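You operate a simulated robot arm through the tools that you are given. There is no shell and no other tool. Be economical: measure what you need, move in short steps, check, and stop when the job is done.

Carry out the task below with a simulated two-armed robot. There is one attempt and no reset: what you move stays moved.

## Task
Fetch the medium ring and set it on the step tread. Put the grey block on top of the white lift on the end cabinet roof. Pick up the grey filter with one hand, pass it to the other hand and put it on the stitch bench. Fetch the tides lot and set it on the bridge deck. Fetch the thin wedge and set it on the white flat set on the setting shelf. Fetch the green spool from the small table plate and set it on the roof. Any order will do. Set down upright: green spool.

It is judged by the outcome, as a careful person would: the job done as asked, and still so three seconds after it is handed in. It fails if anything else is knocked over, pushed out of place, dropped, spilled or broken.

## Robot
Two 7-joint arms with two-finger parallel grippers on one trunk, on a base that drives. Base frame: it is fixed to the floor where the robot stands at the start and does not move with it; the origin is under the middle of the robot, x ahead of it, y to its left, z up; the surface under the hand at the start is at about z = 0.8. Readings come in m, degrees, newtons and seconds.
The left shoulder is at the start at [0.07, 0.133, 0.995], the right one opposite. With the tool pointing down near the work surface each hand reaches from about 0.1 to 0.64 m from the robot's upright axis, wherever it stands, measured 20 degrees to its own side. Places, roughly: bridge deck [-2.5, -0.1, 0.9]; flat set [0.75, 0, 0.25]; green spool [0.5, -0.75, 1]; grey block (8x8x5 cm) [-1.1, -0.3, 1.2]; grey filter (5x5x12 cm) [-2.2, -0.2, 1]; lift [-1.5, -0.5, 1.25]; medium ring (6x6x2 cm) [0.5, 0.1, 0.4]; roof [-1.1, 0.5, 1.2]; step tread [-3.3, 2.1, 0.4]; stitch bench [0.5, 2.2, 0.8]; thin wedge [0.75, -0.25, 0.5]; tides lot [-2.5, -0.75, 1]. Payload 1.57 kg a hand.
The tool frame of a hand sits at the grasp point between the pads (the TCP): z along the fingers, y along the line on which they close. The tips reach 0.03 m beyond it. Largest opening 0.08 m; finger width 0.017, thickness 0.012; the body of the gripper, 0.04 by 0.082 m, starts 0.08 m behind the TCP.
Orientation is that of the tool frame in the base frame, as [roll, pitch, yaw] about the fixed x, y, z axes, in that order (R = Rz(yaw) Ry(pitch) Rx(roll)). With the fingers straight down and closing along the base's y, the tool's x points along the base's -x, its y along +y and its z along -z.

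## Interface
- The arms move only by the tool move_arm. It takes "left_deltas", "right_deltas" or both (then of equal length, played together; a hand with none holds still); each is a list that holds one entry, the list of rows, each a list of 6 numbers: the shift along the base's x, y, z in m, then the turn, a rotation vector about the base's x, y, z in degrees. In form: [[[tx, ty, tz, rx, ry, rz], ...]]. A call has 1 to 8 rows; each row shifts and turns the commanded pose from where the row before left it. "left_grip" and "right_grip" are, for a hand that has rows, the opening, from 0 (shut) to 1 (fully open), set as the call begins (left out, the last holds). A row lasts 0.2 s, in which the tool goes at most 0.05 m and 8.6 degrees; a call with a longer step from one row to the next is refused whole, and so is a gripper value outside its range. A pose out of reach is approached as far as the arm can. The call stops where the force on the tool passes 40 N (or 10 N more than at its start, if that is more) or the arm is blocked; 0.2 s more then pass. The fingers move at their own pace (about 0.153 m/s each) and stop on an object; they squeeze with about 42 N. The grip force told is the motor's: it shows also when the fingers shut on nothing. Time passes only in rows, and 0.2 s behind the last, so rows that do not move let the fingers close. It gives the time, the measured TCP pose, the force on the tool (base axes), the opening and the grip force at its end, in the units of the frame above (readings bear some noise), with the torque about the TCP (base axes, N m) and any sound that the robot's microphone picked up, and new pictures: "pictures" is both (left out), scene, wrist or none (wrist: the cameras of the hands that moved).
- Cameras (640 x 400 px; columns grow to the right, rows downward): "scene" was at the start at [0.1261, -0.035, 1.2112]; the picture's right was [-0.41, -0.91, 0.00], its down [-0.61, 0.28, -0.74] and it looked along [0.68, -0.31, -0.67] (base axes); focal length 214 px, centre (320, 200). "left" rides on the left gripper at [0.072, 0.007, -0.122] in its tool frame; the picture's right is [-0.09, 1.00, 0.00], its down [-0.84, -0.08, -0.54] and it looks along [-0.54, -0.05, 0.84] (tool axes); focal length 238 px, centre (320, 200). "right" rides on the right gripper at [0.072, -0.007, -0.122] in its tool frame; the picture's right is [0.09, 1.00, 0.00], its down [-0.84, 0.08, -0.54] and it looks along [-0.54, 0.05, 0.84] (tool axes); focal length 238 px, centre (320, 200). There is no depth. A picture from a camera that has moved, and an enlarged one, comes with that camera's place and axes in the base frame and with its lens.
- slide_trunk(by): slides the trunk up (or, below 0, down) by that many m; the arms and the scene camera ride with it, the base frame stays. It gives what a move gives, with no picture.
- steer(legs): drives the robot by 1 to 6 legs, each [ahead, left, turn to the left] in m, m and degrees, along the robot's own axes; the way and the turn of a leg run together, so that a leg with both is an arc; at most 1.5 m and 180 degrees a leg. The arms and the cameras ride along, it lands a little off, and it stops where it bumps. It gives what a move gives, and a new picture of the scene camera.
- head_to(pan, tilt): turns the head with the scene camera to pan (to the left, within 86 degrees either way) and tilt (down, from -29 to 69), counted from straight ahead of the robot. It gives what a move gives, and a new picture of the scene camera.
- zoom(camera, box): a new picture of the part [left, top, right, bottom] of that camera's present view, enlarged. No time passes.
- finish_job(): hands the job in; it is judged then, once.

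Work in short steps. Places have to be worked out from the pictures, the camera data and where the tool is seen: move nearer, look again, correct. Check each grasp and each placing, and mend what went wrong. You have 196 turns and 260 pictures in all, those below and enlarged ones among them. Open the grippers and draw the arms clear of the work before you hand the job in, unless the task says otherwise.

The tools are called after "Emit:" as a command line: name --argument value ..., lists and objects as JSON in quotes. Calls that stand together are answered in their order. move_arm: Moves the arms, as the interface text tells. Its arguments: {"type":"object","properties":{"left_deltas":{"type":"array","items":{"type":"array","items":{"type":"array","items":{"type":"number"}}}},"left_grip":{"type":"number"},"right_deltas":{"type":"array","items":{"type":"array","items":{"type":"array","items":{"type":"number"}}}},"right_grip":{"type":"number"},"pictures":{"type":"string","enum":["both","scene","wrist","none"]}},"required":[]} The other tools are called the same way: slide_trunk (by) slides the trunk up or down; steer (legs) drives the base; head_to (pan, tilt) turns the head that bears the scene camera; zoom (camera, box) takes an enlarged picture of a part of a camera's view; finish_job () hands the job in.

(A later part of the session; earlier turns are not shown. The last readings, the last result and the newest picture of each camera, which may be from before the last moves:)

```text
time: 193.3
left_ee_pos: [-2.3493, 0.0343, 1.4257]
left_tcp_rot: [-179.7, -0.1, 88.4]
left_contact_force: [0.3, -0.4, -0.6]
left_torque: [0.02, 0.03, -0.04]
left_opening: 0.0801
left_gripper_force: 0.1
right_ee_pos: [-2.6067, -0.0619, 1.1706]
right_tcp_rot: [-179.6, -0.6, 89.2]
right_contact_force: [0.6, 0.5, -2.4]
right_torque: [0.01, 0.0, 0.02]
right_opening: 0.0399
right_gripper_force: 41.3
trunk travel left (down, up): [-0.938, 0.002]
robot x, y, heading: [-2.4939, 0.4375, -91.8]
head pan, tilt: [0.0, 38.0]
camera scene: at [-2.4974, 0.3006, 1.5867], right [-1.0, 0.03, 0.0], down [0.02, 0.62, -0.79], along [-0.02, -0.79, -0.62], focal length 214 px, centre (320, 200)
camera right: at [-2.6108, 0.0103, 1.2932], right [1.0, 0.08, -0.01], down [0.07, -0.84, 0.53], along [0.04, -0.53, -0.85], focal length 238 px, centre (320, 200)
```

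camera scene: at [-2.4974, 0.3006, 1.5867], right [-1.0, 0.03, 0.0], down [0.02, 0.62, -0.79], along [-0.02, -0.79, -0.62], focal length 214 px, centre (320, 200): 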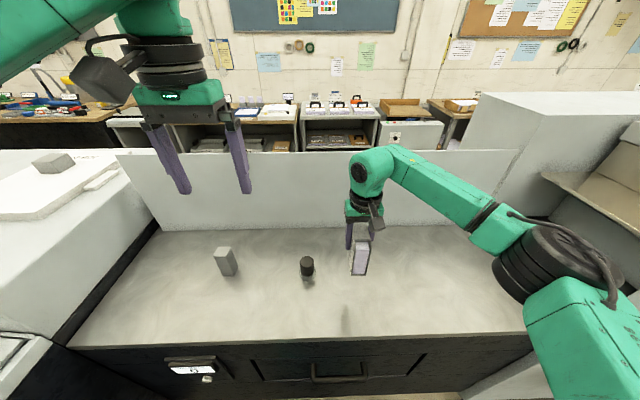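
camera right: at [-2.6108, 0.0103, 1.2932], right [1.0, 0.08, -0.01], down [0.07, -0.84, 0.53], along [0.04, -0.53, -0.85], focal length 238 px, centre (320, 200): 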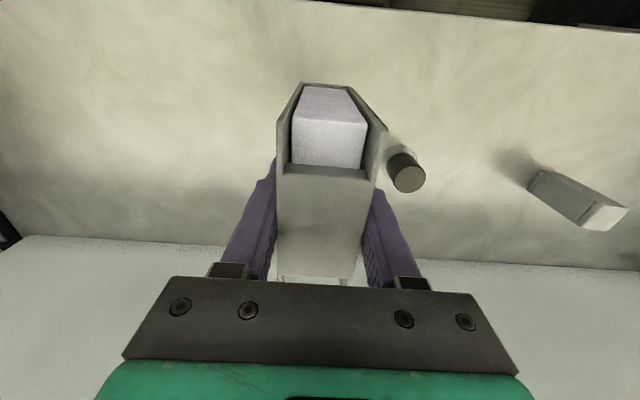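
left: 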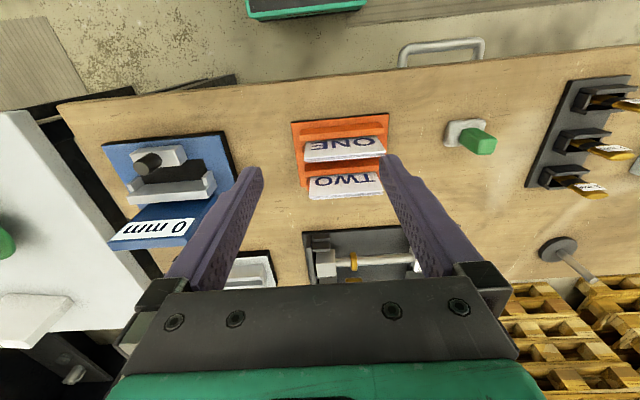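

Position over free deck is good. I lower.

Emit:
move_arm --right_deltas '[[[0, 0, -0.035, 0, 0, 0], [0, 0, -0.035, 0, 0, 0], [0, 0, -0.03, 0, 0, 0], [0, 0, -0.02, 0, 0, 0], [0, 0, -0.01, 0, 0, 0], [0, 0, -0.01, 0, 0, 0], [0, 0, -0.008, 0, 0, 0], [0, 0, -0.008, 0, 0, 0]]]' --pictures "scene"

Emit:
zoom --camera "scene" --box '[280, 190, 440, 310]'

```text
time: 195.1
left_ee_pos: [-2.3507, 0.0367, 1.427]
left_tcp_rot: [-180.0, 0.0, 88.3]
left_contact_force: [0.5, -0.4, -0.4]
left_torque: [0.03, 0.01, 0.0]
left_opening: 0.08
left_gripper_force: 0.0
right_ee_pos: [-2.6085, -0.0601, 1.014]
right_tcp_rot: [-179.7, -0.5, 89.3]
right_contact_force: [-0.8, 0.2, -2.3]
right_torque: [-0.01, 0.0, 0.01]
right_opening: 0.04
right_gripper_force: 42.1
trunk travel left (down, up): [-0.938, 0.002]
robot x, y, heading: [-2.4945, 0.4395, -91.5]
head pan, tilt: [0.0, 38.0]
camera scene: at [-2.498, 0.3022, 1.5869], right [-1.0, 0.03, 0.0], down [0.02, 0.62, -0.79], along [-0.02, -0.79, -0.62], focal length 214 px, centre (320, 200)
```

scene: 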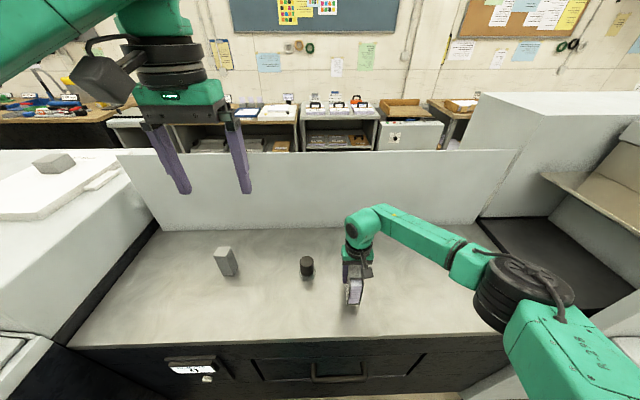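

```text
3.33 times, centred on (360, 250) of scene
camera zoom: at [-2.498, 0.3022, 1.5869], right [-1.0, 0.03, 0.0], down [0.02, 0.62, -0.79], along [-0.02, -0.79, -0.62], focal length 715 px, centre (187, 33)
```

zoom: 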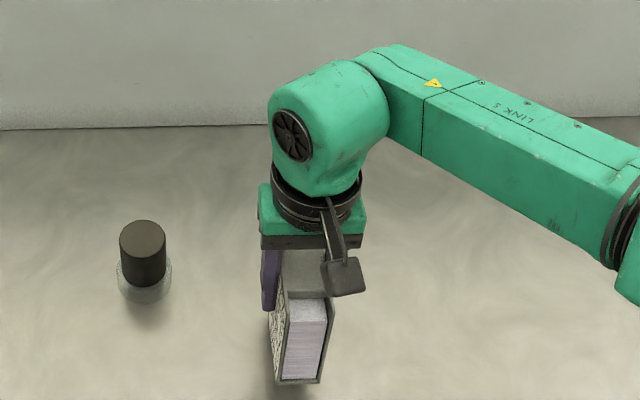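

Still above the deck; keep lowering slowly.

Emit:
move_arm --right_deltas '[[[0, 0, -0.012, 0, 0, 0], [0, 0, -0.012, 0, 0, 0], [0, 0, -0.008, 0, 0, 0], [0, 0, -0.007, 0, 0, 0], [0, 0, -0.006, 0, 0, 0], [0, 0, -0.006, 0, 0, 0], [0, 0, -0.006, 0, 0, 0], [0, 0, -0.006, 0, 0, 0]]]' --pictures "none"

Emit:
zoom --camera "scene" --box '[280, 190, 440, 310]'

```text
time: 196.9
left_ee_pos: [-2.3479, 0.0421, 1.4276]
left_tcp_rot: [-179.7, 0.3, 88.4]
left_contact_force: [0.4, -0.4, 0.5]
left_torque: [-0.01, 0.01, 0.03]
left_opening: 0.0799
left_gripper_force: 0.1
right_ee_pos: [-2.6071, -0.0563, 0.954]
right_tcp_rot: [-179.7, 0.0, 89.4]
right_contact_force: [-2.7, 0.0, 35.1]
right_torque: [0.11, -0.66, 0.09]
right_opening: 0.0396
right_gripper_force: 41.7
trunk travel left (down, up): [-0.938, 0.002]
robot x, y, heading: [-2.4936, 0.4386, -91.7]
head pan, tilt: [0.0, 38.0]
```

```text
3.33 times, centred on (360, 250) of scene
camera zoom: at [-2.4973, 0.3102, 1.5877], right [-1.0, 0.03, 0.0], down [0.02, 0.61, -0.79], along [-0.02, -0.79, -0.61], focal length 715 px, centre (187, 33)
```

zoom: 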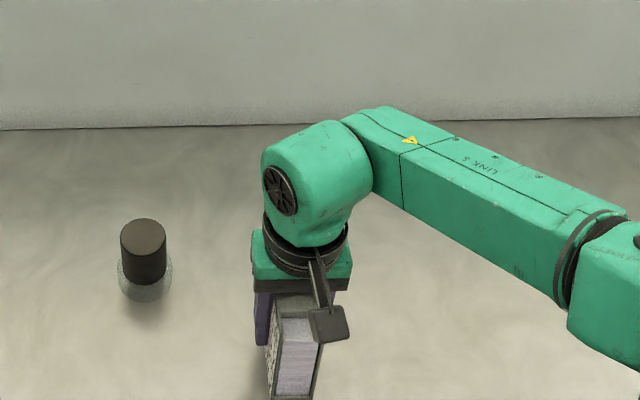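

Seated with 35 N. I ease up 3 mm, release, and rise straight.

Emit:
move_arm --right_deltas '[[[0, 0, 0.003, 0, 0, 0], [0, 0, 0, 0, 0, 0]]]' --pictures "none"

Emit:
move_arm --right_deltas '[[[0, 0, 0, 0, 0, 0], [0, 0, 0, 0, 0, 0], [0, 0, 0.03, 0, 0, 0], [0, 0, 0.04, 0, 0, 0], [0, 0, 0.04, 0, 0, 0], [0, 0, 0.04, 0, 0, 0], [0, 0.03, 0.04, 0, 0, 0]]]' --right_grip 1 --pictures "scene"

```text
time: 197.5
left_ee_pos: [-2.3483, 0.0399, 1.4266]
left_tcp_rot: [-179.8, 0.2, 88.4]
left_contact_force: [0.4, 0.3, -0.6]
left_torque: [-0.01, 0.04, -0.04]
left_opening: 0.08
left_gripper_force: 0.1
right_ee_pos: [-2.6069, -0.0567, 0.9549]
right_tcp_rot: [-179.6, -0.4, 89.4]
right_contact_force: [4.4, 0.2, 15.8]
right_torque: [-1.01, -0.55, 0.23]
right_opening: 0.0399
right_gripper_force: 42.1
trunk travel left (down, up): [-0.938, 0.002]
robot x, y, heading: [-2.4948, 0.4419, -92.1]
head pan, tilt: [0.0, 38.0]
```

```text
time: 199.1
left_ee_pos: [-2.3509, 0.037, 1.428]
left_tcp_rot: [-179.9, 0.1, 88.4]
left_contact_force: [0.1, 0.8, -0.3]
left_torque: [-0.08, -0.03, -0.02]
left_opening: 0.08
left_gripper_force: 0.0
right_ee_pos: [-2.6124, -0.0281, 1.1441]
right_tcp_rot: [-179.8, -0.5, 89.3]
right_contact_force: [-0.6, 0.3, -0.3]
right_torque: [-0.03, -0.03, 0.02]
right_opening: 0.0801
right_gripper_force: 0.1
trunk travel left (down, up): [-0.938, 0.002]
robot x, y, heading: [-2.4944, 0.4361, -91.5]
head pan, tilt: [0.0, 38.0]
camera scene: at [-2.4988, 0.305, 1.5871], right [-1.0, 0.03, 0.0], down [0.02, 0.61, -0.79], along [-0.02, -0.79, -0.61], focal length 214 px, centre (320, 200)
```

scene: 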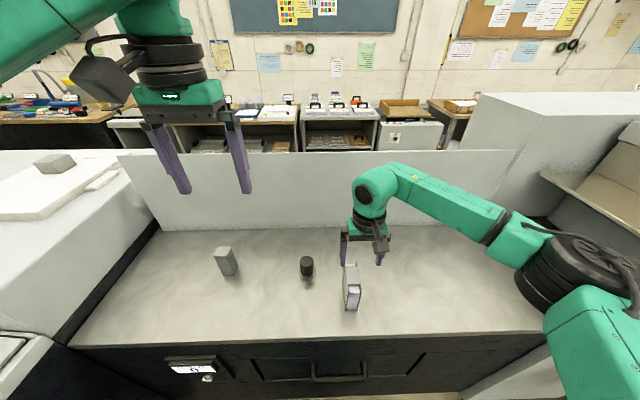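

The tides lot stands on the deck. Next the filter at ≈(-2.18, -0.165): I sidle 0.2 east and bring the left hand over it.

Emit:
steer --legs '[[0, 0.2, 0]]'

Emit:
move_arm --left_deltas '[[[-0.01, -0.035, -0.035, 0, 0, 0], [-0.01, -0.035, -0.035, 0, 0, 0], [-0.01, -0.035, -0.035, 0, 0, 0], [0, -0.035, -0.035, 0, 0, 0], [0, 0, -0.04, 0, 0, 0], [0, 0, -0.03, 0, 0, 0]]]' --pictures "both"

```text
time: 200.7
left_ee_pos: [-2.1543, 0.0322, 1.4277]
left_tcp_rot: [179.9, -0.1, 88.6]
left_contact_force: [-0.1, -0.1, -1.2]
left_torque: [0.04, -0.05, -0.01]
left_opening: 0.0803
left_gripper_force: 0.0
right_ee_pos: [-2.4129, -0.0351, 1.1425]
right_tcp_rot: [-179.8, -0.5, 89.5]
right_contact_force: [-0.7, 0.1, 0.0]
right_torque: [0.0, -0.03, -0.04]
right_opening: 0.08
right_gripper_force: 0.0
trunk travel left (down, up): [-0.938, 0.002]
robot x, y, heading: [-2.2928, 0.4332, -91.4]
head pan, tilt: [0.0, 38.0]
camera scene: at [-2.3036, 0.2974, 1.5869], right [-1.0, 0.03, 0.0], down [0.02, 0.62, -0.79], along [-0.02, -0.79, -0.62], focal length 214 px, centre (320, 200)
```

scene: 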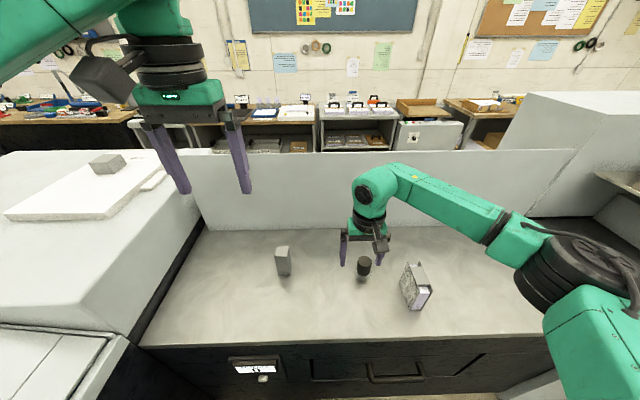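

```text
refused: row 1 steps farther than a row can; nothing moved
```

Retry with slightly smaller steps.

Emit:
move_arm --left_deltas '[[[-0.01, -0.033, -0.033, 0, 0, 0], [-0.01, -0.033, -0.033, 0, 0, 0], [-0.01, -0.033, -0.033, 0, 0, 0], [0, -0.033, -0.035, 0, 0, 0], [0, -0.03, -0.037, 0, 0, 0], [0, 0, -0.04, 0, 0, 0], [0, 0, -0.04, 0, 0, 0], [0, 0, -0.03, 0, 0, 0]]]' --pictures "both"

```text
time: 202.5
left_ee_pos: [-2.1826, -0.1298, 1.1466]
left_tcp_rot: [-179.8, 0.0, 88.7]
left_contact_force: [-0.2, -0.7, 0.6]
left_torque: [0.02, 0.01, 0.01]
left_opening: 0.0798
left_gripper_force: 0.1
right_ee_pos: [-2.4109, -0.0354, 1.1426]
right_tcp_rot: [-179.7, -0.6, 89.4]
right_contact_force: [0.6, 0.3, -0.5]
right_torque: [0.03, 0.02, -0.01]
right_opening: 0.0802
right_gripper_force: 0.0
trunk travel left (down, up): [-0.938, 0.002]
robot x, y, heading: [-2.297, 0.4304, -91.8]
head pan, tilt: [0.0, 38.0]
camera scene: at [-2.2982, 0.2962, 1.5869], right [-1.0, 0.03, 0.0], down [0.02, 0.62, -0.79], along [-0.02, -0.79, -0.62], focal length 214 px, centre (320, 200)
camera left: at [-2.1734, -0.0584, 1.2667], right [0.99, -0.12, 0.0], down [-0.1, -0.83, 0.54], along [-0.06, -0.54, -0.84], focal length 238 px, centre (320, 200)
```

scene: 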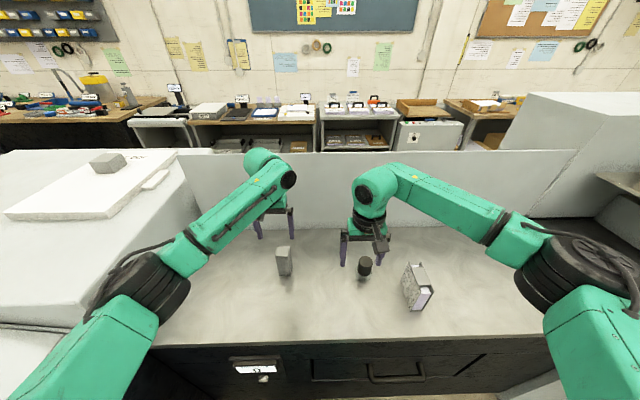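
left: 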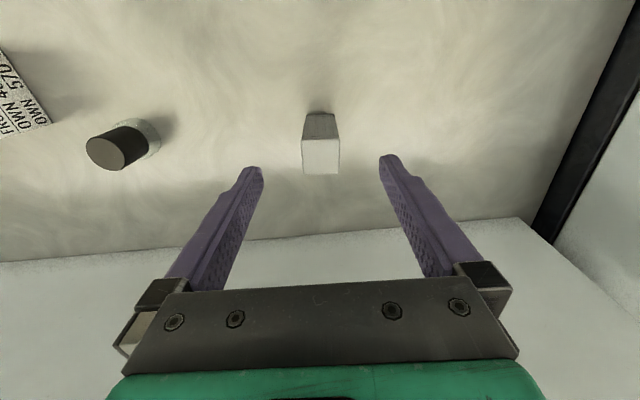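

Filter is at (-2.185, -0.17), ~4.5 cm wide. Plan: left hand grips it low with fingers tilted 51° forward, then right takes its top from straight above. I pull back and tilt the left hand.

Emit:
move_arm --left_deltas '[[[0, 0.025, 0, -8.5, 0, 0], [0, 0.025, 0, -8.5, 0, 0], [0, 0.01, 0, -8.5, 0, 0], [0, 0.0, 0, -8.5, 0, 0], [0, 0.0, 0, -8.5, 0, 0], [0, 0.0, 0, -8.5, 0, 0]]]' --pictures "wrist"

```text
time: 203.9
left_ee_pos: [-2.1779, -0.0703, 1.1462]
left_tcp_rot: [178.5, 51.2, 87.8]
left_contact_force: [0.1, -0.1, -0.1]
left_torque: [0.01, 0.0, 0.0]
left_opening: 0.0802
left_gripper_force: 0.1
right_ee_pos: [-2.409, -0.0344, 1.1431]
right_tcp_rot: [-179.6, -0.5, 89.5]
right_contact_force: [0.6, -0.7, -0.4]
right_torque: [-0.01, -0.01, 0.01]
right_opening: 0.0799
right_gripper_force: 0.1
trunk travel left (down, up): [-0.938, 0.002]
robot x, y, heading: [-2.2919, 0.4327, -91.7]
head pan, tilt: [0.0, 38.0]
camera left: at [-2.1695, 0.0706, 1.1658], right [0.99, -0.08, 0.09], down [-0.1, -0.1, 0.99], along [-0.07, -0.99, -0.11], focal length 238 px, centre (320, 200)
```

left: 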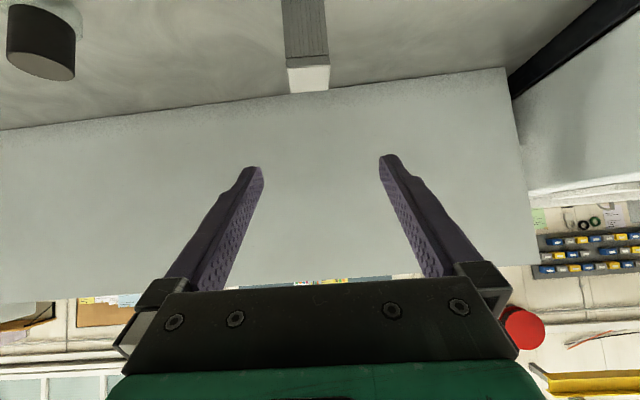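

Filter top ≈1.00, x ≈ -2.186. I descend to z 0.935 on the robot side of the filter.

Emit:
move_arm --left_deltas '[[[-0.004, 0, -0.035, 0, 0, 0], [-0.004, 0, -0.035, 0, 0, 0], [0, 0, -0.035, 0, 0, 0], [0, 0, -0.035, 0, 0, 0], [0, 0, -0.035, 0, 0, 0], [0, 0, -0.03, 0, 0, 0]]]' --pictures "both"

```text
time: 205.3
left_ee_pos: [-2.1889, -0.071, 0.9396]
left_tcp_rot: [178.4, 51.0, 87.7]
left_contact_force: [1.2, 0.6, 0.8]
left_torque: [-0.02, 0.01, 0.02]
left_opening: 0.08
left_gripper_force: 0.1
right_ee_pos: [-2.4099, -0.0351, 1.1427]
right_tcp_rot: [-179.7, -0.5, 89.5]
right_contact_force: [-0.7, 0.0, -0.2]
right_torque: [0.01, 0.0, 0.0]
right_opening: 0.08
right_gripper_force: 0.1
trunk travel left (down, up): [-0.938, 0.002]
robot x, y, heading: [-2.2945, 0.4343, -91.7]
head pan, tilt: [0.0, 38.0]
camera scene: at [-2.2984, 0.2972, 1.587], right [-1.0, 0.03, 0.0], down [0.02, 0.62, -0.79], along [-0.02, -0.79, -0.62], focal length 214 px, centre (320, 200)
camera left: at [-2.1804, 0.0688, 0.9599], right [0.99, -0.08, 0.09], down [-0.1, -0.1, 0.99], along [-0.07, -0.99, -0.11], focal length 238 px, centre (320, 200)
```

scene: 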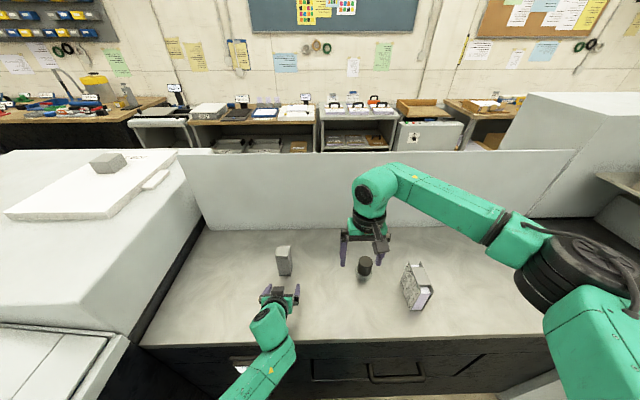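
left: 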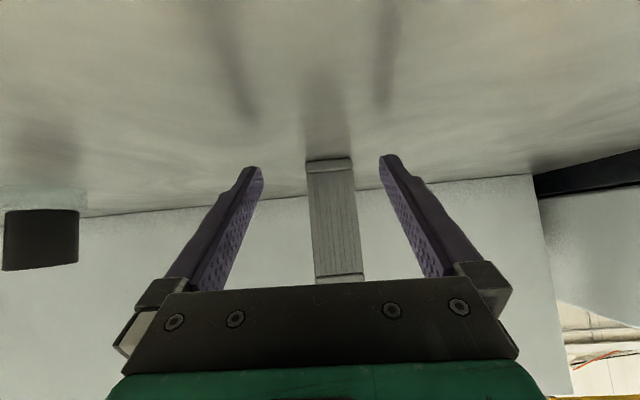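

The filter is lined up between the fingers. I advance 0.10 and close.

Emit:
move_arm --left_deltas '[[[0.004, -0.035, 0, 0, 0, 0], [0.002, -0.035, 0, 0, 0, 0], [0, -0.03, 0, 0, 0, 0], [0, 0, 0, 0, 0, 0]]]' --pictures "wrist"

Emit:
move_arm --left_deltas '[[[0, 0, 0, 0, 0, 0], [0, 0, 0, 0, 0, 0], [0, 0, 0, 0, 0, 0]]]' --left_grip 0 --pictures "none"

```text
time: 206.3
left_ee_pos: [-2.1823, -0.1714, 0.9427]
left_tcp_rot: [178.5, 51.0, 87.9]
left_contact_force: [0.0, 0.4, 0.4]
left_torque: [-0.02, -0.01, -0.03]
left_opening: 0.0802
left_gripper_force: 0.1
right_ee_pos: [-2.4088, -0.034, 1.1425]
right_tcp_rot: [-179.6, -0.5, 89.5]
right_contact_force: [0.0, 0.2, 0.3]
right_torque: [0.0, 0.0, 0.01]
right_opening: 0.0799
right_gripper_force: 0.0
trunk travel left (down, up): [-0.938, 0.002]
robot x, y, heading: [-2.2961, 0.4335, -91.4]
head pan, tilt: [0.0, 38.0]
camera left: at [-2.1728, -0.0313, 0.962], right [0.99, -0.08, 0.09], down [-0.1, -0.1, 0.99], along [-0.07, -0.99, -0.11], focal length 238 px, centre (320, 200)
```

left: 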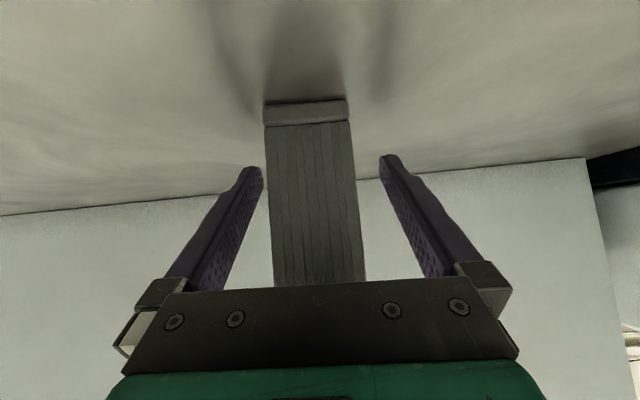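

```text
time: 207.1
left_ee_pos: [-2.1819, -0.1712, 0.9432]
left_tcp_rot: [178.5, 51.0, 87.8]
left_contact_force: [-0.3, -0.5, 1.9]
left_torque: [0.01, 0.08, -0.01]
left_opening: 0.0438
left_gripper_force: 42.0
right_ee_pos: [-2.4115, -0.0347, 1.1426]
right_tcp_rot: [-179.7, -0.5, 89.5]
right_contact_force: [0.5, -0.7, -0.4]
right_torque: [-0.01, 0.04, 0.02]
right_opening: 0.0799
right_gripper_force: 0.1
trunk travel left (down, up): [-0.938, 0.002]
robot x, y, heading: [-2.2947, 0.4337, -91.4]
head pan, tilt: [0.0, 38.0]
```

Gripped (44 mm). I lift the filter and bring it back toward mid-line while raising the right hand.

Emit:
move_arm --left_deltas '[[[0, 0, 0.03, 0, 0, 0], [0, 0, 0.04, 0, 0, 0], [0, 0.02, 0.04, 0, 0, 0], [-0.025, 0.035, 0, 0, 0, 0], [-0.025, 0.035, 0, 0, 0, 0], [-0.03, 0.02, 0, 0, 0, 0]]]' --right_deltas '[[[0, 0, 0.02, 0, 0, 0], [0, 0, 0.02, 0, 0, 0], [-0.01, 0, 0.02, 0, 0, 0], [-0.01, 0, 0, 0, 0, 0], [0, 0, 0, 0, 0, 0], [0, 0, 0, 0, 0, 0]]]' --pictures "both"

```text
time: 208.5
left_ee_pos: [-2.2522, -0.0636, 1.0569]
left_tcp_rot: [175.5, 51.7, 85.8]
left_contact_force: [-0.1, 0.1, -1.8]
left_torque: [0.02, -0.03, 0.03]
left_opening: 0.0437
left_gripper_force: 42.7
right_ee_pos: [-2.4294, -0.0368, 1.2036]
right_tcp_rot: [-179.7, -0.5, 89.5]
right_contact_force: [0.4, -0.2, 0.6]
right_torque: [0.01, 0.02, -0.04]
right_opening: 0.0801
right_gripper_force: 0.1
trunk travel left (down, up): [-0.938, 0.002]
robot x, y, heading: [-2.2942, 0.4307, -91.6]
head pan, tilt: [0.0, 38.0]
camera scene: at [-2.2981, 0.2976, 1.587], right [-1.0, 0.03, 0.0], down [0.02, 0.62, -0.79], along [-0.02, -0.79, -0.62], focal length 214 px, centre (320, 200)
camera right: at [-2.4343, 0.0352, 1.3259], right [1.0, 0.08, 0.0], down [0.07, -0.84, 0.53], along [0.04, -0.53, -0.85], focal length 238 px, centre (320, 200)
camera left: at [-2.244, 0.0761, 1.0747], right [0.99, -0.07, 0.12], down [-0.13, -0.09, 0.99], along [-0.06, -0.99, -0.1], focal length 238 px, centre (320, 200)
```

scene: 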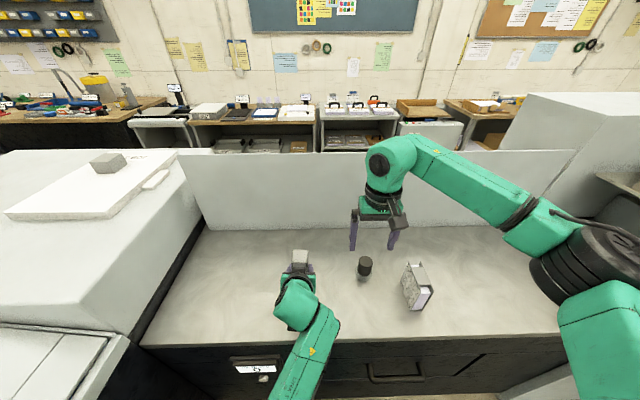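
right: 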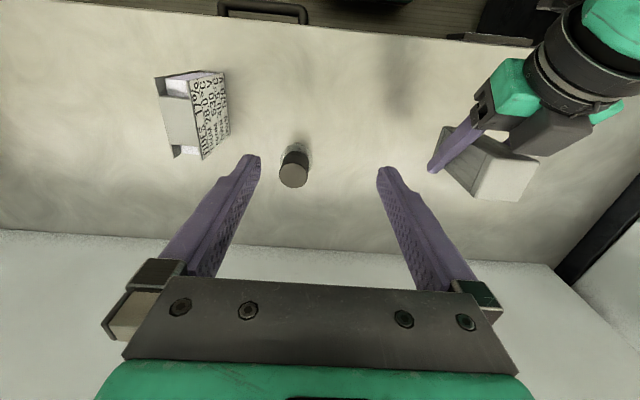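
left: 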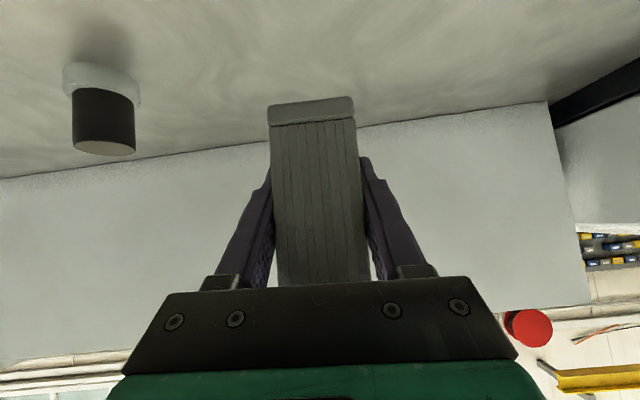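

Filter top is ≈1.117. I bring the right hand above it (tips at 1.17) and check.

Emit:
move_arm --right_deltas '[[[0.045, -0.007, 0, 0, 0, 0], [0.045, -0.007, 0, 0, 0, 0], [0.045, -0.007, 0, 0, 0, 0], [0.04, -0.006, 0, 0, 0, 0], [0, 0, 0, 0, 0, 0]]]' --pictures "both"

```text
time: 209.7
left_ee_pos: [-2.2535, -0.0604, 1.0532]
left_tcp_rot: [175.5, 51.2, 85.6]
left_contact_force: [-0.3, 0.0, -1.3]
left_torque: [-0.03, -0.02, 0.04]
left_opening: 0.0437
left_gripper_force: 41.9
right_ee_pos: [-2.2593, -0.0624, 1.2048]
right_tcp_rot: [-179.7, -0.5, 89.5]
right_contact_force: [-0.4, -0.4, 0.0]
right_torque: [0.05, -0.04, -0.03]
right_opening: 0.0799
right_gripper_force: 0.1
trunk travel left (down, up): [-0.938, 0.002]
robot x, y, heading: [-2.2952, 0.4363, -91.6]
head pan, tilt: [0.0, 38.0]
camera scene: at [-2.2984, 0.2974, 1.5869], right [-1.0, 0.03, 0.0], down [0.02, 0.62, -0.79], along [-0.02, -0.79, -0.62], focal length 214 px, centre (320, 200)
camera right: at [-2.2623, 0.0086, 1.3268], right [1.0, 0.08, -0.01], down [0.07, -0.84, 0.53], along [0.04, -0.53, -0.85], focal length 238 px, centre (320, 200)
```

scene: 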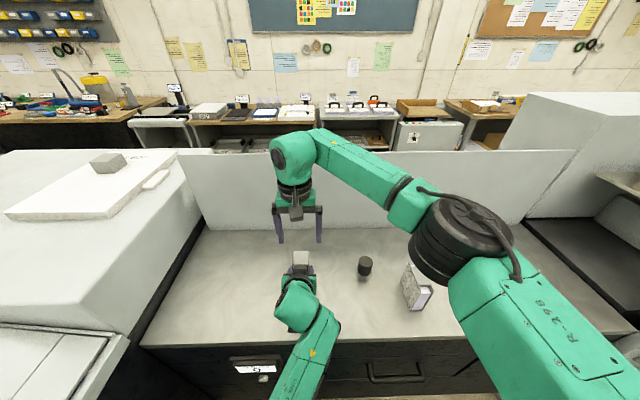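
right: 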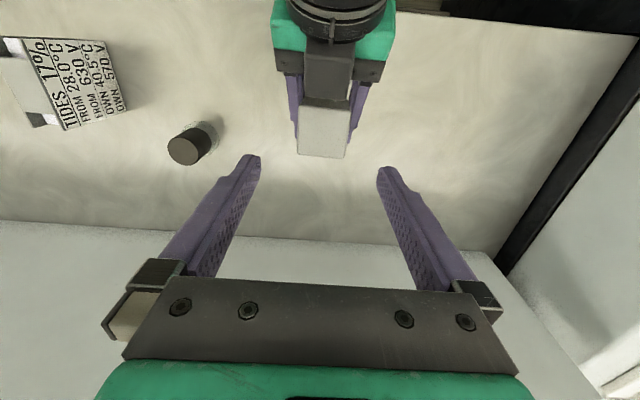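

Aligned. I lower the right hand around the filter's top (z 1.108), slightly forward of the left fingers.

Emit:
move_arm --right_deltas '[[[0.004, -0.01, -0.03, 0, 0, 0], [0, 0, -0.03, 0, 0, 0], [0, 0, -0.02, 0, 0, 0], [0, 0, -0.017, 0, 0, 0], [0, 0, 0, 0, 0, 0]]]' --pictures "both"

```text
time: 210.9
left_ee_pos: [-2.2552, -0.0598, 1.0517]
left_tcp_rot: [175.8, 51.0, 85.5]
left_contact_force: [-0.2, 0.4, -1.3]
left_torque: [-0.02, 0.0, -0.02]
left_opening: 0.044
left_gripper_force: 41.9
right_ee_pos: [-2.2544, -0.0718, 1.1054]
right_tcp_rot: [-179.6, -0.5, 89.6]
right_contact_force: [-0.1, -1.2, -0.1]
right_torque: [-0.02, -0.02, -0.01]
right_opening: 0.0798
right_gripper_force: 0.2
trunk travel left (down, up): [-0.938, 0.002]
robot x, y, heading: [-2.2936, 0.4306, -91.5]
head pan, tilt: [0.0, 38.0]
camera scene: at [-2.2977, 0.2971, 1.5869], right [-1.0, 0.03, 0.0], down [0.02, 0.62, -0.79], along [-0.02, -0.79, -0.62], focal length 214 px, centre (320, 200)
camera right: at [-2.2585, -0.0004, 1.2277], right [1.0, 0.08, -0.01], down [0.07, -0.84, 0.53], along [0.04, -0.53, -0.85], focal length 238 px, centre (320, 200)
```

scene: 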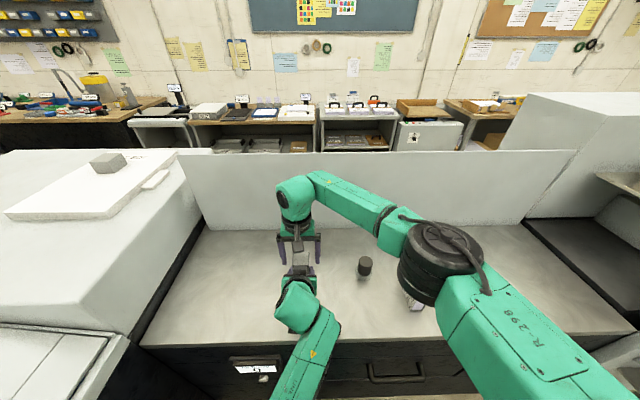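
right: 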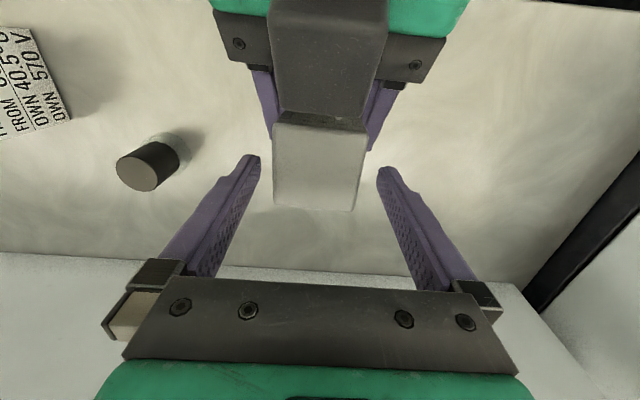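

The top of the filter is between the right fingers. I close the right hand.

Emit:
move_arm --right_deltas '[[[0, 0, 0, 0, 0, 0], [0, 0, 0, 0, 0, 0], [0, 0, 0, 0, 0, 0]]]' --right_grip 0 --pictures "none"

```text
time: 211.7
left_ee_pos: [-2.2527, -0.0589, 1.0499]
left_tcp_rot: [175.7, 51.0, 85.7]
left_contact_force: [12.0, -3.3, -0.5]
left_torque: [-0.64, 1.99, -0.32]
left_opening: 0.0438
left_gripper_force: 42.0
right_ee_pos: [-2.2543, -0.0711, 1.1043]
right_tcp_rot: [-179.6, -0.6, 89.5]
right_contact_force: [-13.4, 1.7, 0.2]
right_torque: [0.71, -1.31, 0.45]
right_opening: 0.0442
right_gripper_force: 42.0
trunk travel left (down, up): [-0.938, 0.002]
robot x, y, heading: [-2.2961, 0.4338, -91.4]
head pan, tilt: [0.0, 38.0]
```

The right hand holds it too (44 mm). Now the left opens and withdraws straight back.

Emit:
move_arm --left_deltas '[[[0, 0, 0, 0, 0, 0], [0, 0, 0, 0, 0, 0], [0, 0.02, 0, 0, 0, 0], [0, 0.03, 0, 0, 0, 0], [0, 0.04, 0, 0, 0, 0], [0.02, 0.03, 0, 0, 0, 0]]]' --left_grip 1 --pictures "scene"

```text
time: 213.1
left_ee_pos: [-2.2409, 0.0628, 1.0509]
left_tcp_rot: [178.8, 51.0, 88.1]
left_contact_force: [-0.7, 0.1, -0.2]
left_torque: [0.01, 0.03, -0.01]
left_opening: 0.0799
left_gripper_force: 0.2
right_ee_pos: [-2.254, -0.0712, 1.1067]
right_tcp_rot: [-179.6, -0.5, 89.6]
right_contact_force: [0.7, 0.4, -0.2]
right_torque: [-0.04, 0.01, -0.02]
right_opening: 0.0436
right_gripper_force: 42.0
trunk travel left (down, up): [-0.938, 0.002]
robot x, y, heading: [-2.2946, 0.431, -91.7]
head pan, tilt: [0.0, 38.0]
camera scene: at [-2.2967, 0.2995, 1.5871], right [-1.0, 0.03, 0.0], down [0.02, 0.61, -0.79], along [-0.02, -0.79, -0.61], focal length 214 px, centre (320, 200)
```

scene: 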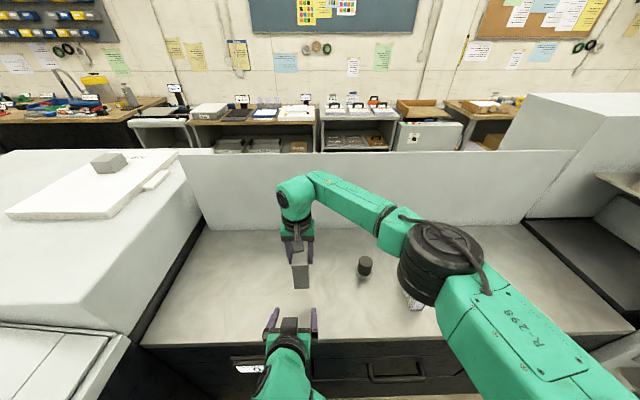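

The hand-over worked. I raise both hands, straighten the left, and back off the deck.

Emit:
move_arm --right_deltas '[[[0, 0, 0.04, 0, 0, 0], [0, 0, 0.04, 0, 0, 0], [-0.01, 0.02, 0.03, 0, 0, 0], [-0.02, 0.03, 0.02, 0, 0, 0], [-0.02, 0.03, 0, 0, 0, 0], [-0.02, 0.03, 0, 0, 0, 0], [0, 0, 0, 0, 0, 0]]]' --left_deltas '[[[0.02, 0, 0.02, 8.5, 0, 0], [0.02, 0, 0.03, 8.5, 0, 0], [0.02, 0, 0.03, 8.5, 0, 0], [0.02, 0, 0.03, 8.5, 0, 0], [0.02, 0, 0.03, 8.5, 0, 0], [0.0, 0, 0.04, 8.5, 0, 0], [0.0, 0, 0.04, 0, 0, 0]]]' --pictures "none"

Emit:
steer --legs '[[-0.4, 0, 0], [0, 0, -88]]'

```text
time: 213.9
left_ee_pos: [-2.1542, 0.0626, 1.1024]
left_tcp_rot: [167.0, 26.9, 79.6]
left_contact_force: [-0.1, -0.7, 0.3]
left_torque: [-0.02, -0.04, -0.01]
left_opening: 0.0801
left_gripper_force: 0.1
right_ee_pos: [-2.2577, -0.06, 1.203]
right_tcp_rot: [-179.6, -0.7, 89.5]
right_contact_force: [0.2, -0.1, -0.5]
right_torque: [-0.04, 0.0, 0.05]
right_opening: 0.0434
right_gripper_force: 42.0
trunk travel left (down, up): [-0.938, 0.002]
robot x, y, heading: [-2.2886, 0.4318, -91.5]
head pan, tilt: [0.0, 38.0]
stopped in row 3 (left hand): the arm was blocked; the commanded pose is now the measured one
```

```text
time: 220.0
left_ee_pos: [-2.6368, 0.6602, 1.1023]
left_tcp_rot: [167.1, 27.0, -4.2]
left_contact_force: [0.5, -0.6, -0.1]
left_torque: [-0.01, -0.02, 0.0]
left_opening: 0.08
left_gripper_force: 0.0
right_ee_pos: [-2.7707, 0.7493, 1.2031]
right_tcp_rot: [-179.6, -0.6, 5.6]
right_contact_force: [-0.6, 0.0, -2.1]
right_torque: [0.0, 0.02, -0.01]
right_opening: 0.0434
right_gripper_force: 42.3
trunk travel left (down, up): [-0.938, 0.002]
robot x, y, heading: [-2.2837, 0.8386, -175.3]
head pan, tilt: [0.0, 38.0]
camera scene: at [-2.4209, 0.8268, 1.5869], right [-0.08, 1.0, 0.0], down [0.61, 0.05, -0.79], along [-0.79, -0.06, -0.62], focal length 214 px, centre (320, 200)
```

scene: 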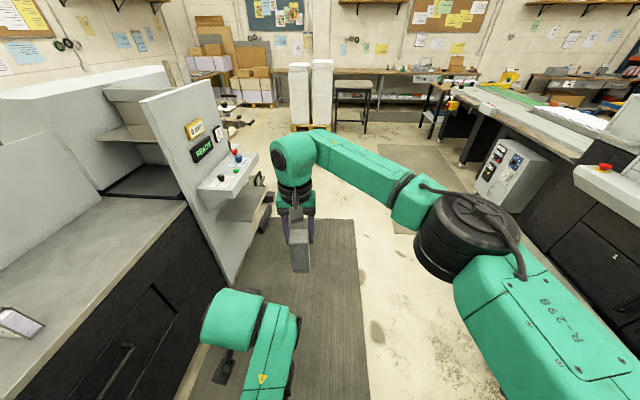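

I check the lot on the deck and the arm surroundings, since the left arm reported a block.

Emit:
head_to --pan 55 --tilt 35

```text
time: 221.2
left_ee_pos: [-2.6359, 0.6604, 1.1017]
left_tcp_rot: [167.0, 27.0, -4.2]
left_contact_force: [0.4, 0.5, 0.0]
left_torque: [0.0, 0.01, -0.03]
left_opening: 0.0801
left_gripper_force: 0.1
right_ee_pos: [-2.7712, 0.7491, 1.2042]
right_tcp_rot: [-179.5, -0.6, 5.7]
right_contact_force: [1.0, 0.9, -0.7]
right_torque: [0.0, -0.03, 0.01]
right_opening: 0.0437
right_gripper_force: 42.1
trunk travel left (down, up): [-0.938, 0.002]
robot x, y, heading: [-2.284, 0.8409, -175.4]
head pan, tilt: [55.0, 35.0]
camera scene: at [-2.3794, 0.7582, 1.5915], right [-0.86, 0.51, 0.0], down [0.29, 0.5, -0.82], along [-0.41, -0.71, -0.57], focal length 214 px, centre (320, 200)
```

scene: 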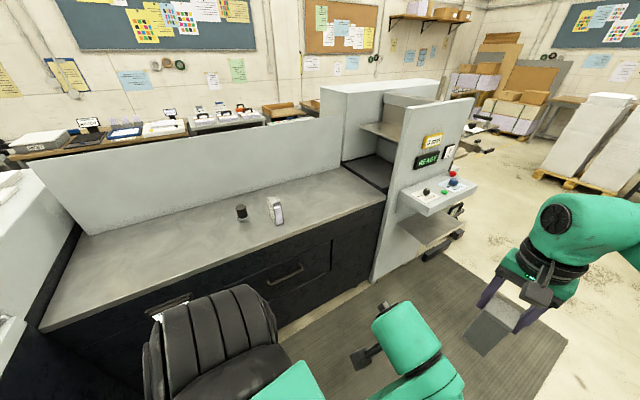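

Everything stands fine. I straighten the left hand now in open space, then drive back around west and south.

Emit:
move_arm --left_deltas '[[[-0.02, -0.01, 0.03, 3.4, -6.6, 0], [-0.01, -0.01, 0.04, 3.4, -6.6, 0], [0, -0.01, 0.04, 3.4, -6.6, 0], [0, 0, 0.04, 3.4, -6.6, 0], [0, 0, 0.04, 0, 0, 0]]]' --pictures "none"

Emit:
head_to --pan 0 --tilt 25

Emit:
steer --legs '[[0, 0, -5], [1.4, 0, 0], [1.4, 0, 0], [0.45, 0, 0], [0, 0, 90]]'

```text
time: 221.8
left_ee_pos: [-2.6604, 0.5886, 1.1131]
left_tcp_rot: [160.8, 14.3, -4.6]
left_contact_force: [-0.9, -0.2, 0.0]
left_torque: [0.03, -0.03, 0.01]
left_opening: 0.0802
left_gripper_force: 0.1
left hand out of reach, approached as far as the arm can: row 2
right_ee_pos: [-2.7745, 0.7468, 1.2017]
right_tcp_rot: [-179.7, -0.7, 5.7]
right_contact_force: [-0.7, 0.5, -1.4]
right_torque: [0.01, 0.01, 0.0]
right_opening: 0.0433
right_gripper_force: 42.5
trunk travel left (down, up): [-0.938, 0.002]
robot x, y, heading: [-2.2839, 0.8375, -175.6]
head pan, tilt: [55.0, 35.0]
stopped in row 2 (left hand): the arm was blocked; the commanded pose is now the measured one
```

```text
time: 223.0
left_ee_pos: [-2.6587, 0.5923, 1.1138]
left_tcp_rot: [160.9, 14.4, -4.6]
left_contact_force: [-0.3, -0.2, 0.3]
left_torque: [0.02, -0.01, -0.02]
left_opening: 0.0803
left_gripper_force: 0.1
right_ee_pos: [-2.7713, 0.7502, 1.2022]
right_tcp_rot: [-179.6, -0.6, 5.6]
right_contact_force: [0.0, -0.1, -1.4]
right_torque: [-0.01, 0.04, -0.04]
right_opening: 0.0433
right_gripper_force: 42.0
trunk travel left (down, up): [-0.938, 0.002]
robot x, y, heading: [-2.2854, 0.8375, -175.5]
head pan, tilt: [0.0, 25.0]
camera scene: at [-2.4274, 0.8262, 1.6072], right [-0.08, 1.0, 0.0], down [0.42, 0.04, -0.91], along [-0.9, -0.08, -0.42], focal length 214 px, centre (320, 200)
```

scene: 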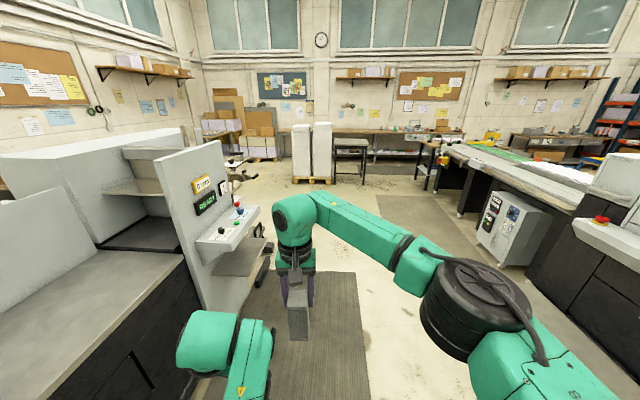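

```text
time: 243.7
left_ee_pos: [-5.429, 0.4188, 1.1144]
left_tcp_rot: [160.9, 14.5, 80.0]
left_contact_force: [0.4, -0.3, 0.4]
left_torque: [0.0, -0.01, 0.03]
left_opening: 0.0801
left_gripper_force: 0.0
right_ee_pos: [-5.5976, 0.3198, 1.2033]
right_tcp_rot: [-179.7, -0.5, 90.3]
right_contact_force: [-0.4, -0.2, -0.7]
right_torque: [0.0, -0.01, 0.02]
right_opening: 0.0434
right_gripper_force: 41.5
trunk travel left (down, up): [-0.938, 0.002]
robot x, y, heading: [-5.6424, 0.8118, -90.7]
head pan, tilt: [0.0, 25.0]
camera scene: at [-5.6426, 0.6704, 1.6072], right [-1.0, 0.01, 0.0], down [0.01, 0.42, -0.91], along [-0.01, -0.91, -0.42], focal length 214 px, centre (320, 200)
```

scene: 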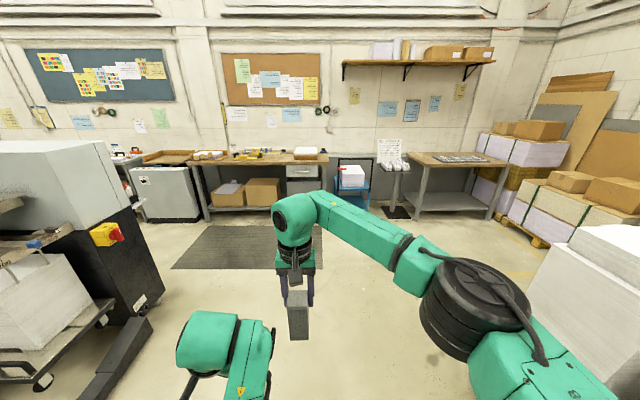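

I first free the left arm: forward a bit, then level it; then a long drive south and east.

Emit:
move_arm --left_deltas '[[[0.01, -0.04, 0, 0, 0, 0], [0.01, -0.04, 0, 0, 0, 0], [0.01, -0.02, 0.02, 4.3, 4.15, 0], [0, 0, 0.03, 4.3, 4.15, 0], [0, 0, 0.03, 4.3, 4.15, 0], [0, 0, 0.03, 4.3, 4.15, 0], [0, 0, 0.04, 0, 0, 0], [0, 0, 0.04, 0, 0, 0]]]' --pictures "none"

Emit:
steer --legs '[[1.5, 0, 0], [0.65, 0, 0], [0, 0, 90.7], [1.4, 0, 0], [1.4, 0, 0], [1.4, 0, 0]]'

```text
time: 245.5
left_ee_pos: [-5.3784, 0.2847, 1.2934]
left_tcp_rot: [-179.9, -0.1, 82.3]
left_contact_force: [0.0, 0.5, 0.1]
left_torque: [0.02, -0.04, 0.02]
left_opening: 0.0804
left_gripper_force: 0.1
left hand out of reach, approached as far as the arm can: row 4, 5, 6, 7
right_ee_pos: [-5.5968, 0.3213, 1.204]
right_tcp_rot: [-179.8, -0.5, 90.3]
right_contact_force: [-0.1, 0.6, -1.0]
right_torque: [-0.01, -0.02, 0.0]
right_opening: 0.0435
right_gripper_force: 42.1
trunk travel left (down, up): [-0.938, 0.002]
robot x, y, heading: [-5.64, 0.8139, -90.8]
head pan, tilt: [0.0, 25.0]
```

```text
time: 279.9
left_ee_pos: [-0.9266, -1.0071, 1.2925]
left_tcp_rot: [-180.0, 0.0, 174.5]
left_contact_force: [0.2, 0.2, 0.3]
left_torque: [-0.01, -0.01, -0.01]
left_opening: 0.0798
left_gripper_force: 0.0
right_ee_pos: [-0.9569, -1.2265, 1.2042]
right_tcp_rot: [-179.6, -0.5, -177.6]
right_contact_force: [0.0, 0.8, -1.8]
right_torque: [0.04, 0.01, 0.0]
right_opening: 0.0433
right_gripper_force: 42.1
trunk travel left (down, up): [-0.938, 0.002]
robot x, y, heading: [-1.4472, -1.2887, 1.4]
head pan, tilt: [0.0, 25.0]
camera scene: at [-1.3054, -1.2856, 1.6074], right [0.02, -1.0, 0.0], down [-0.42, -0.01, -0.91], along [0.91, 0.02, -0.42], focal length 214 px, centre (320, 200)
```

scene: 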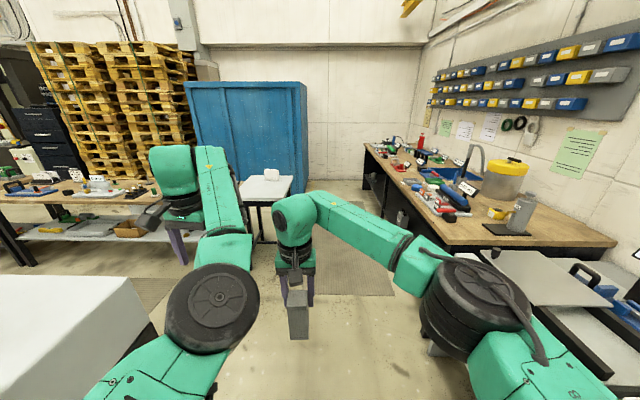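

I continue east to the aisle and north along x≈-0.17 to y≈1.3, then look at the stitch bench.

Emit:
steer --legs '[[1.27, 0, -1.4], [0, 0, 90], [1.4, 0, 0], [1.2, 0, 0]]'

Emit:
head_to --pan -40 --tilt 30

```text
time: 302.2
left_ee_pos: [-0.3166, 1.8749, 1.2915]
left_tcp_rot: [180.0, -0.1, -99.0]
left_contact_force: [0.2, -0.5, -0.1]
left_torque: [0.04, 0.02, 0.02]
left_opening: 0.0797
left_gripper_force: 0.0
right_ee_pos: [-0.0993, 1.8319, 1.2048]
right_tcp_rot: [-179.6, -0.5, -91.0]
right_contact_force: [-0.8, 0.8, -0.9]
right_torque: [0.01, 0.0, 0.0]
right_opening: 0.0435
right_gripper_force: 41.7
trunk travel left (down, up): [-0.938, 0.002]
robot x, y, heading: [-0.0695, 1.3388, 88.1]
head pan, tilt: [0.0, 25.0]
camera scene: at [-0.0633, 1.4799, 1.6074], right [1.0, -0.04, 0.0], down [-0.02, -0.42, -0.91], along [0.03, 0.91, -0.42], focal length 214 px, centre (320, 200)
```

scene: 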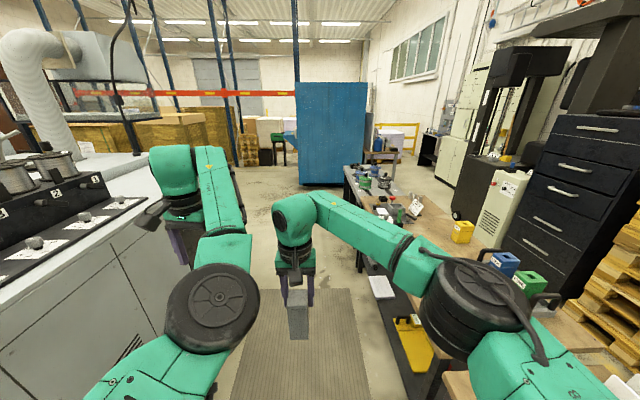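

```text
time: 303.3
left_ee_pos: [-0.3162, 1.8764, 1.291]
left_tcp_rot: [-180.0, -0.2, -98.9]
left_contact_force: [-0.6, 0.1, 0.0]
left_torque: [0.02, -0.01, -0.02]
left_opening: 0.08
left_gripper_force: 0.0
right_ee_pos: [-0.0991, 1.833, 1.2034]
right_tcp_rot: [-179.6, -0.6, -91.1]
right_contact_force: [-0.6, 0.3, -1.6]
right_torque: [0.01, 0.03, -0.01]
right_opening: 0.0432
right_gripper_force: 41.7
trunk travel left (down, up): [-0.938, 0.002]
robot x, y, heading: [-0.0671, 1.3437, 88.0]
head pan, tilt: [-40.0, 30.0]
camera scene: at [-0.0061, 1.4563, 1.5993], right [0.74, -0.67, 0.0], down [-0.33, -0.37, -0.87], along [0.58, 0.64, -0.5], focal length 214 px, centre (320, 200)
```

scene: 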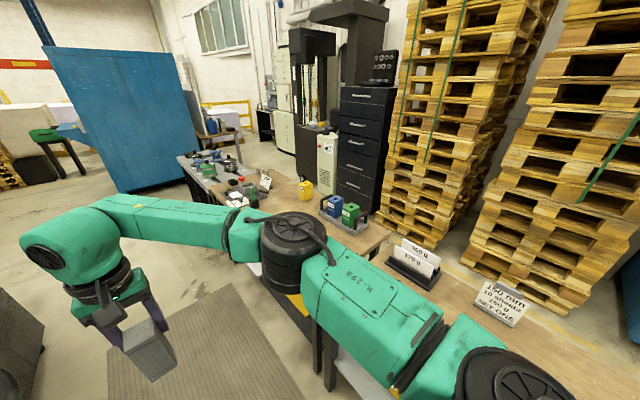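

I advance to y≈2.1 and look right at the stitch bench before turning.

Emit:
steer --legs '[[0.78, 0.08, 2]]'

Emit:
head_to --pan -75 --tilt 40

```text
time: 307.5
left_ee_pos: [-0.3849, 2.6545, 1.2913]
left_tcp_rot: [-179.9, 0.0, -97.9]
left_contact_force: [-0.3, -0.4, -0.3]
left_torque: [0.01, -0.02, 0.0]
left_opening: 0.0798
left_gripper_force: 0.0
right_ee_pos: [-0.1662, 2.6164, 1.2043]
right_tcp_rot: [-179.8, -0.6, -90.0]
right_contact_force: [0.8, 0.0, -0.5]
right_torque: [0.04, 0.0, -0.02]
right_opening: 0.0434
right_gripper_force: 42.6
trunk travel left (down, up): [-0.938, 0.002]
robot x, y, heading: [-0.1295, 2.1248, 89.0]
head pan, tilt: [-40.0, 30.0]
camera scene: at [-0.0666, 2.2401, 1.5994], right [0.76, -0.66, 0.0], down [-0.33, -0.38, -0.87], along [0.57, 0.65, -0.5], focal length 214 px, centre (320, 200)
```

scene: 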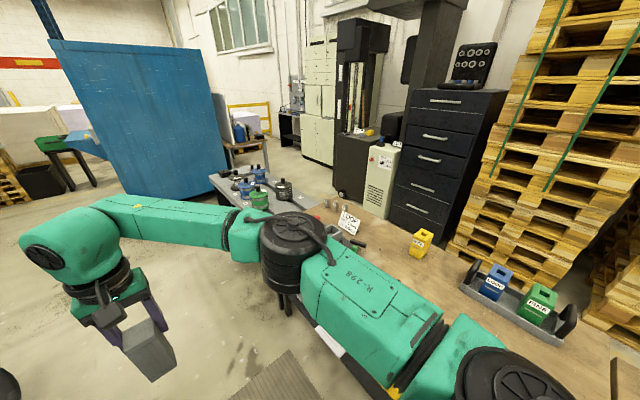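

```text
time: 308.5
left_ee_pos: [-0.3856, 2.6562, 1.2918]
left_tcp_rot: [-180.0, -0.1, -97.9]
left_contact_force: [0.2, 0.1, -0.6]
left_torque: [-0.01, 0.01, 0.01]
left_opening: 0.0798
left_gripper_force: 0.1
right_ee_pos: [-0.168, 2.6174, 1.2045]
right_tcp_rot: [-179.6, -0.6, -90.1]
right_contact_force: [-0.8, -0.2, -0.3]
right_torque: [0.02, 0.02, -0.01]
right_opening: 0.0435
right_gripper_force: 42.2
trunk travel left (down, up): [-0.938, 0.002]
robot x, y, heading: [-0.1255, 2.124, 89.3]
head pan, tilt: [-75.0, 40.0]
camera scene: at [-0.0437, 2.1948, 1.584], right [0.24, -0.97, 0.0], down [-0.62, -0.16, -0.77], along [0.74, 0.19, -0.64], focal length 214 px, centre (320, 200)
```

scene: 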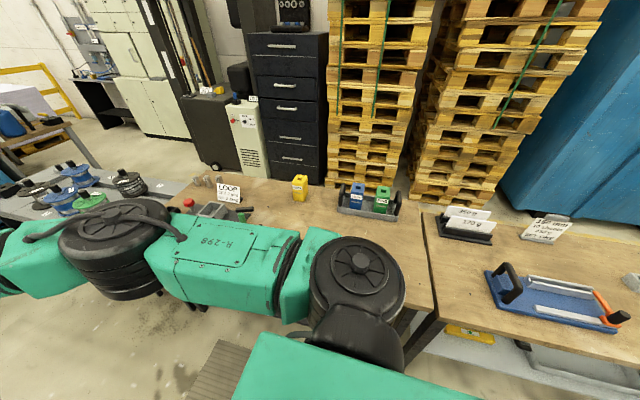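

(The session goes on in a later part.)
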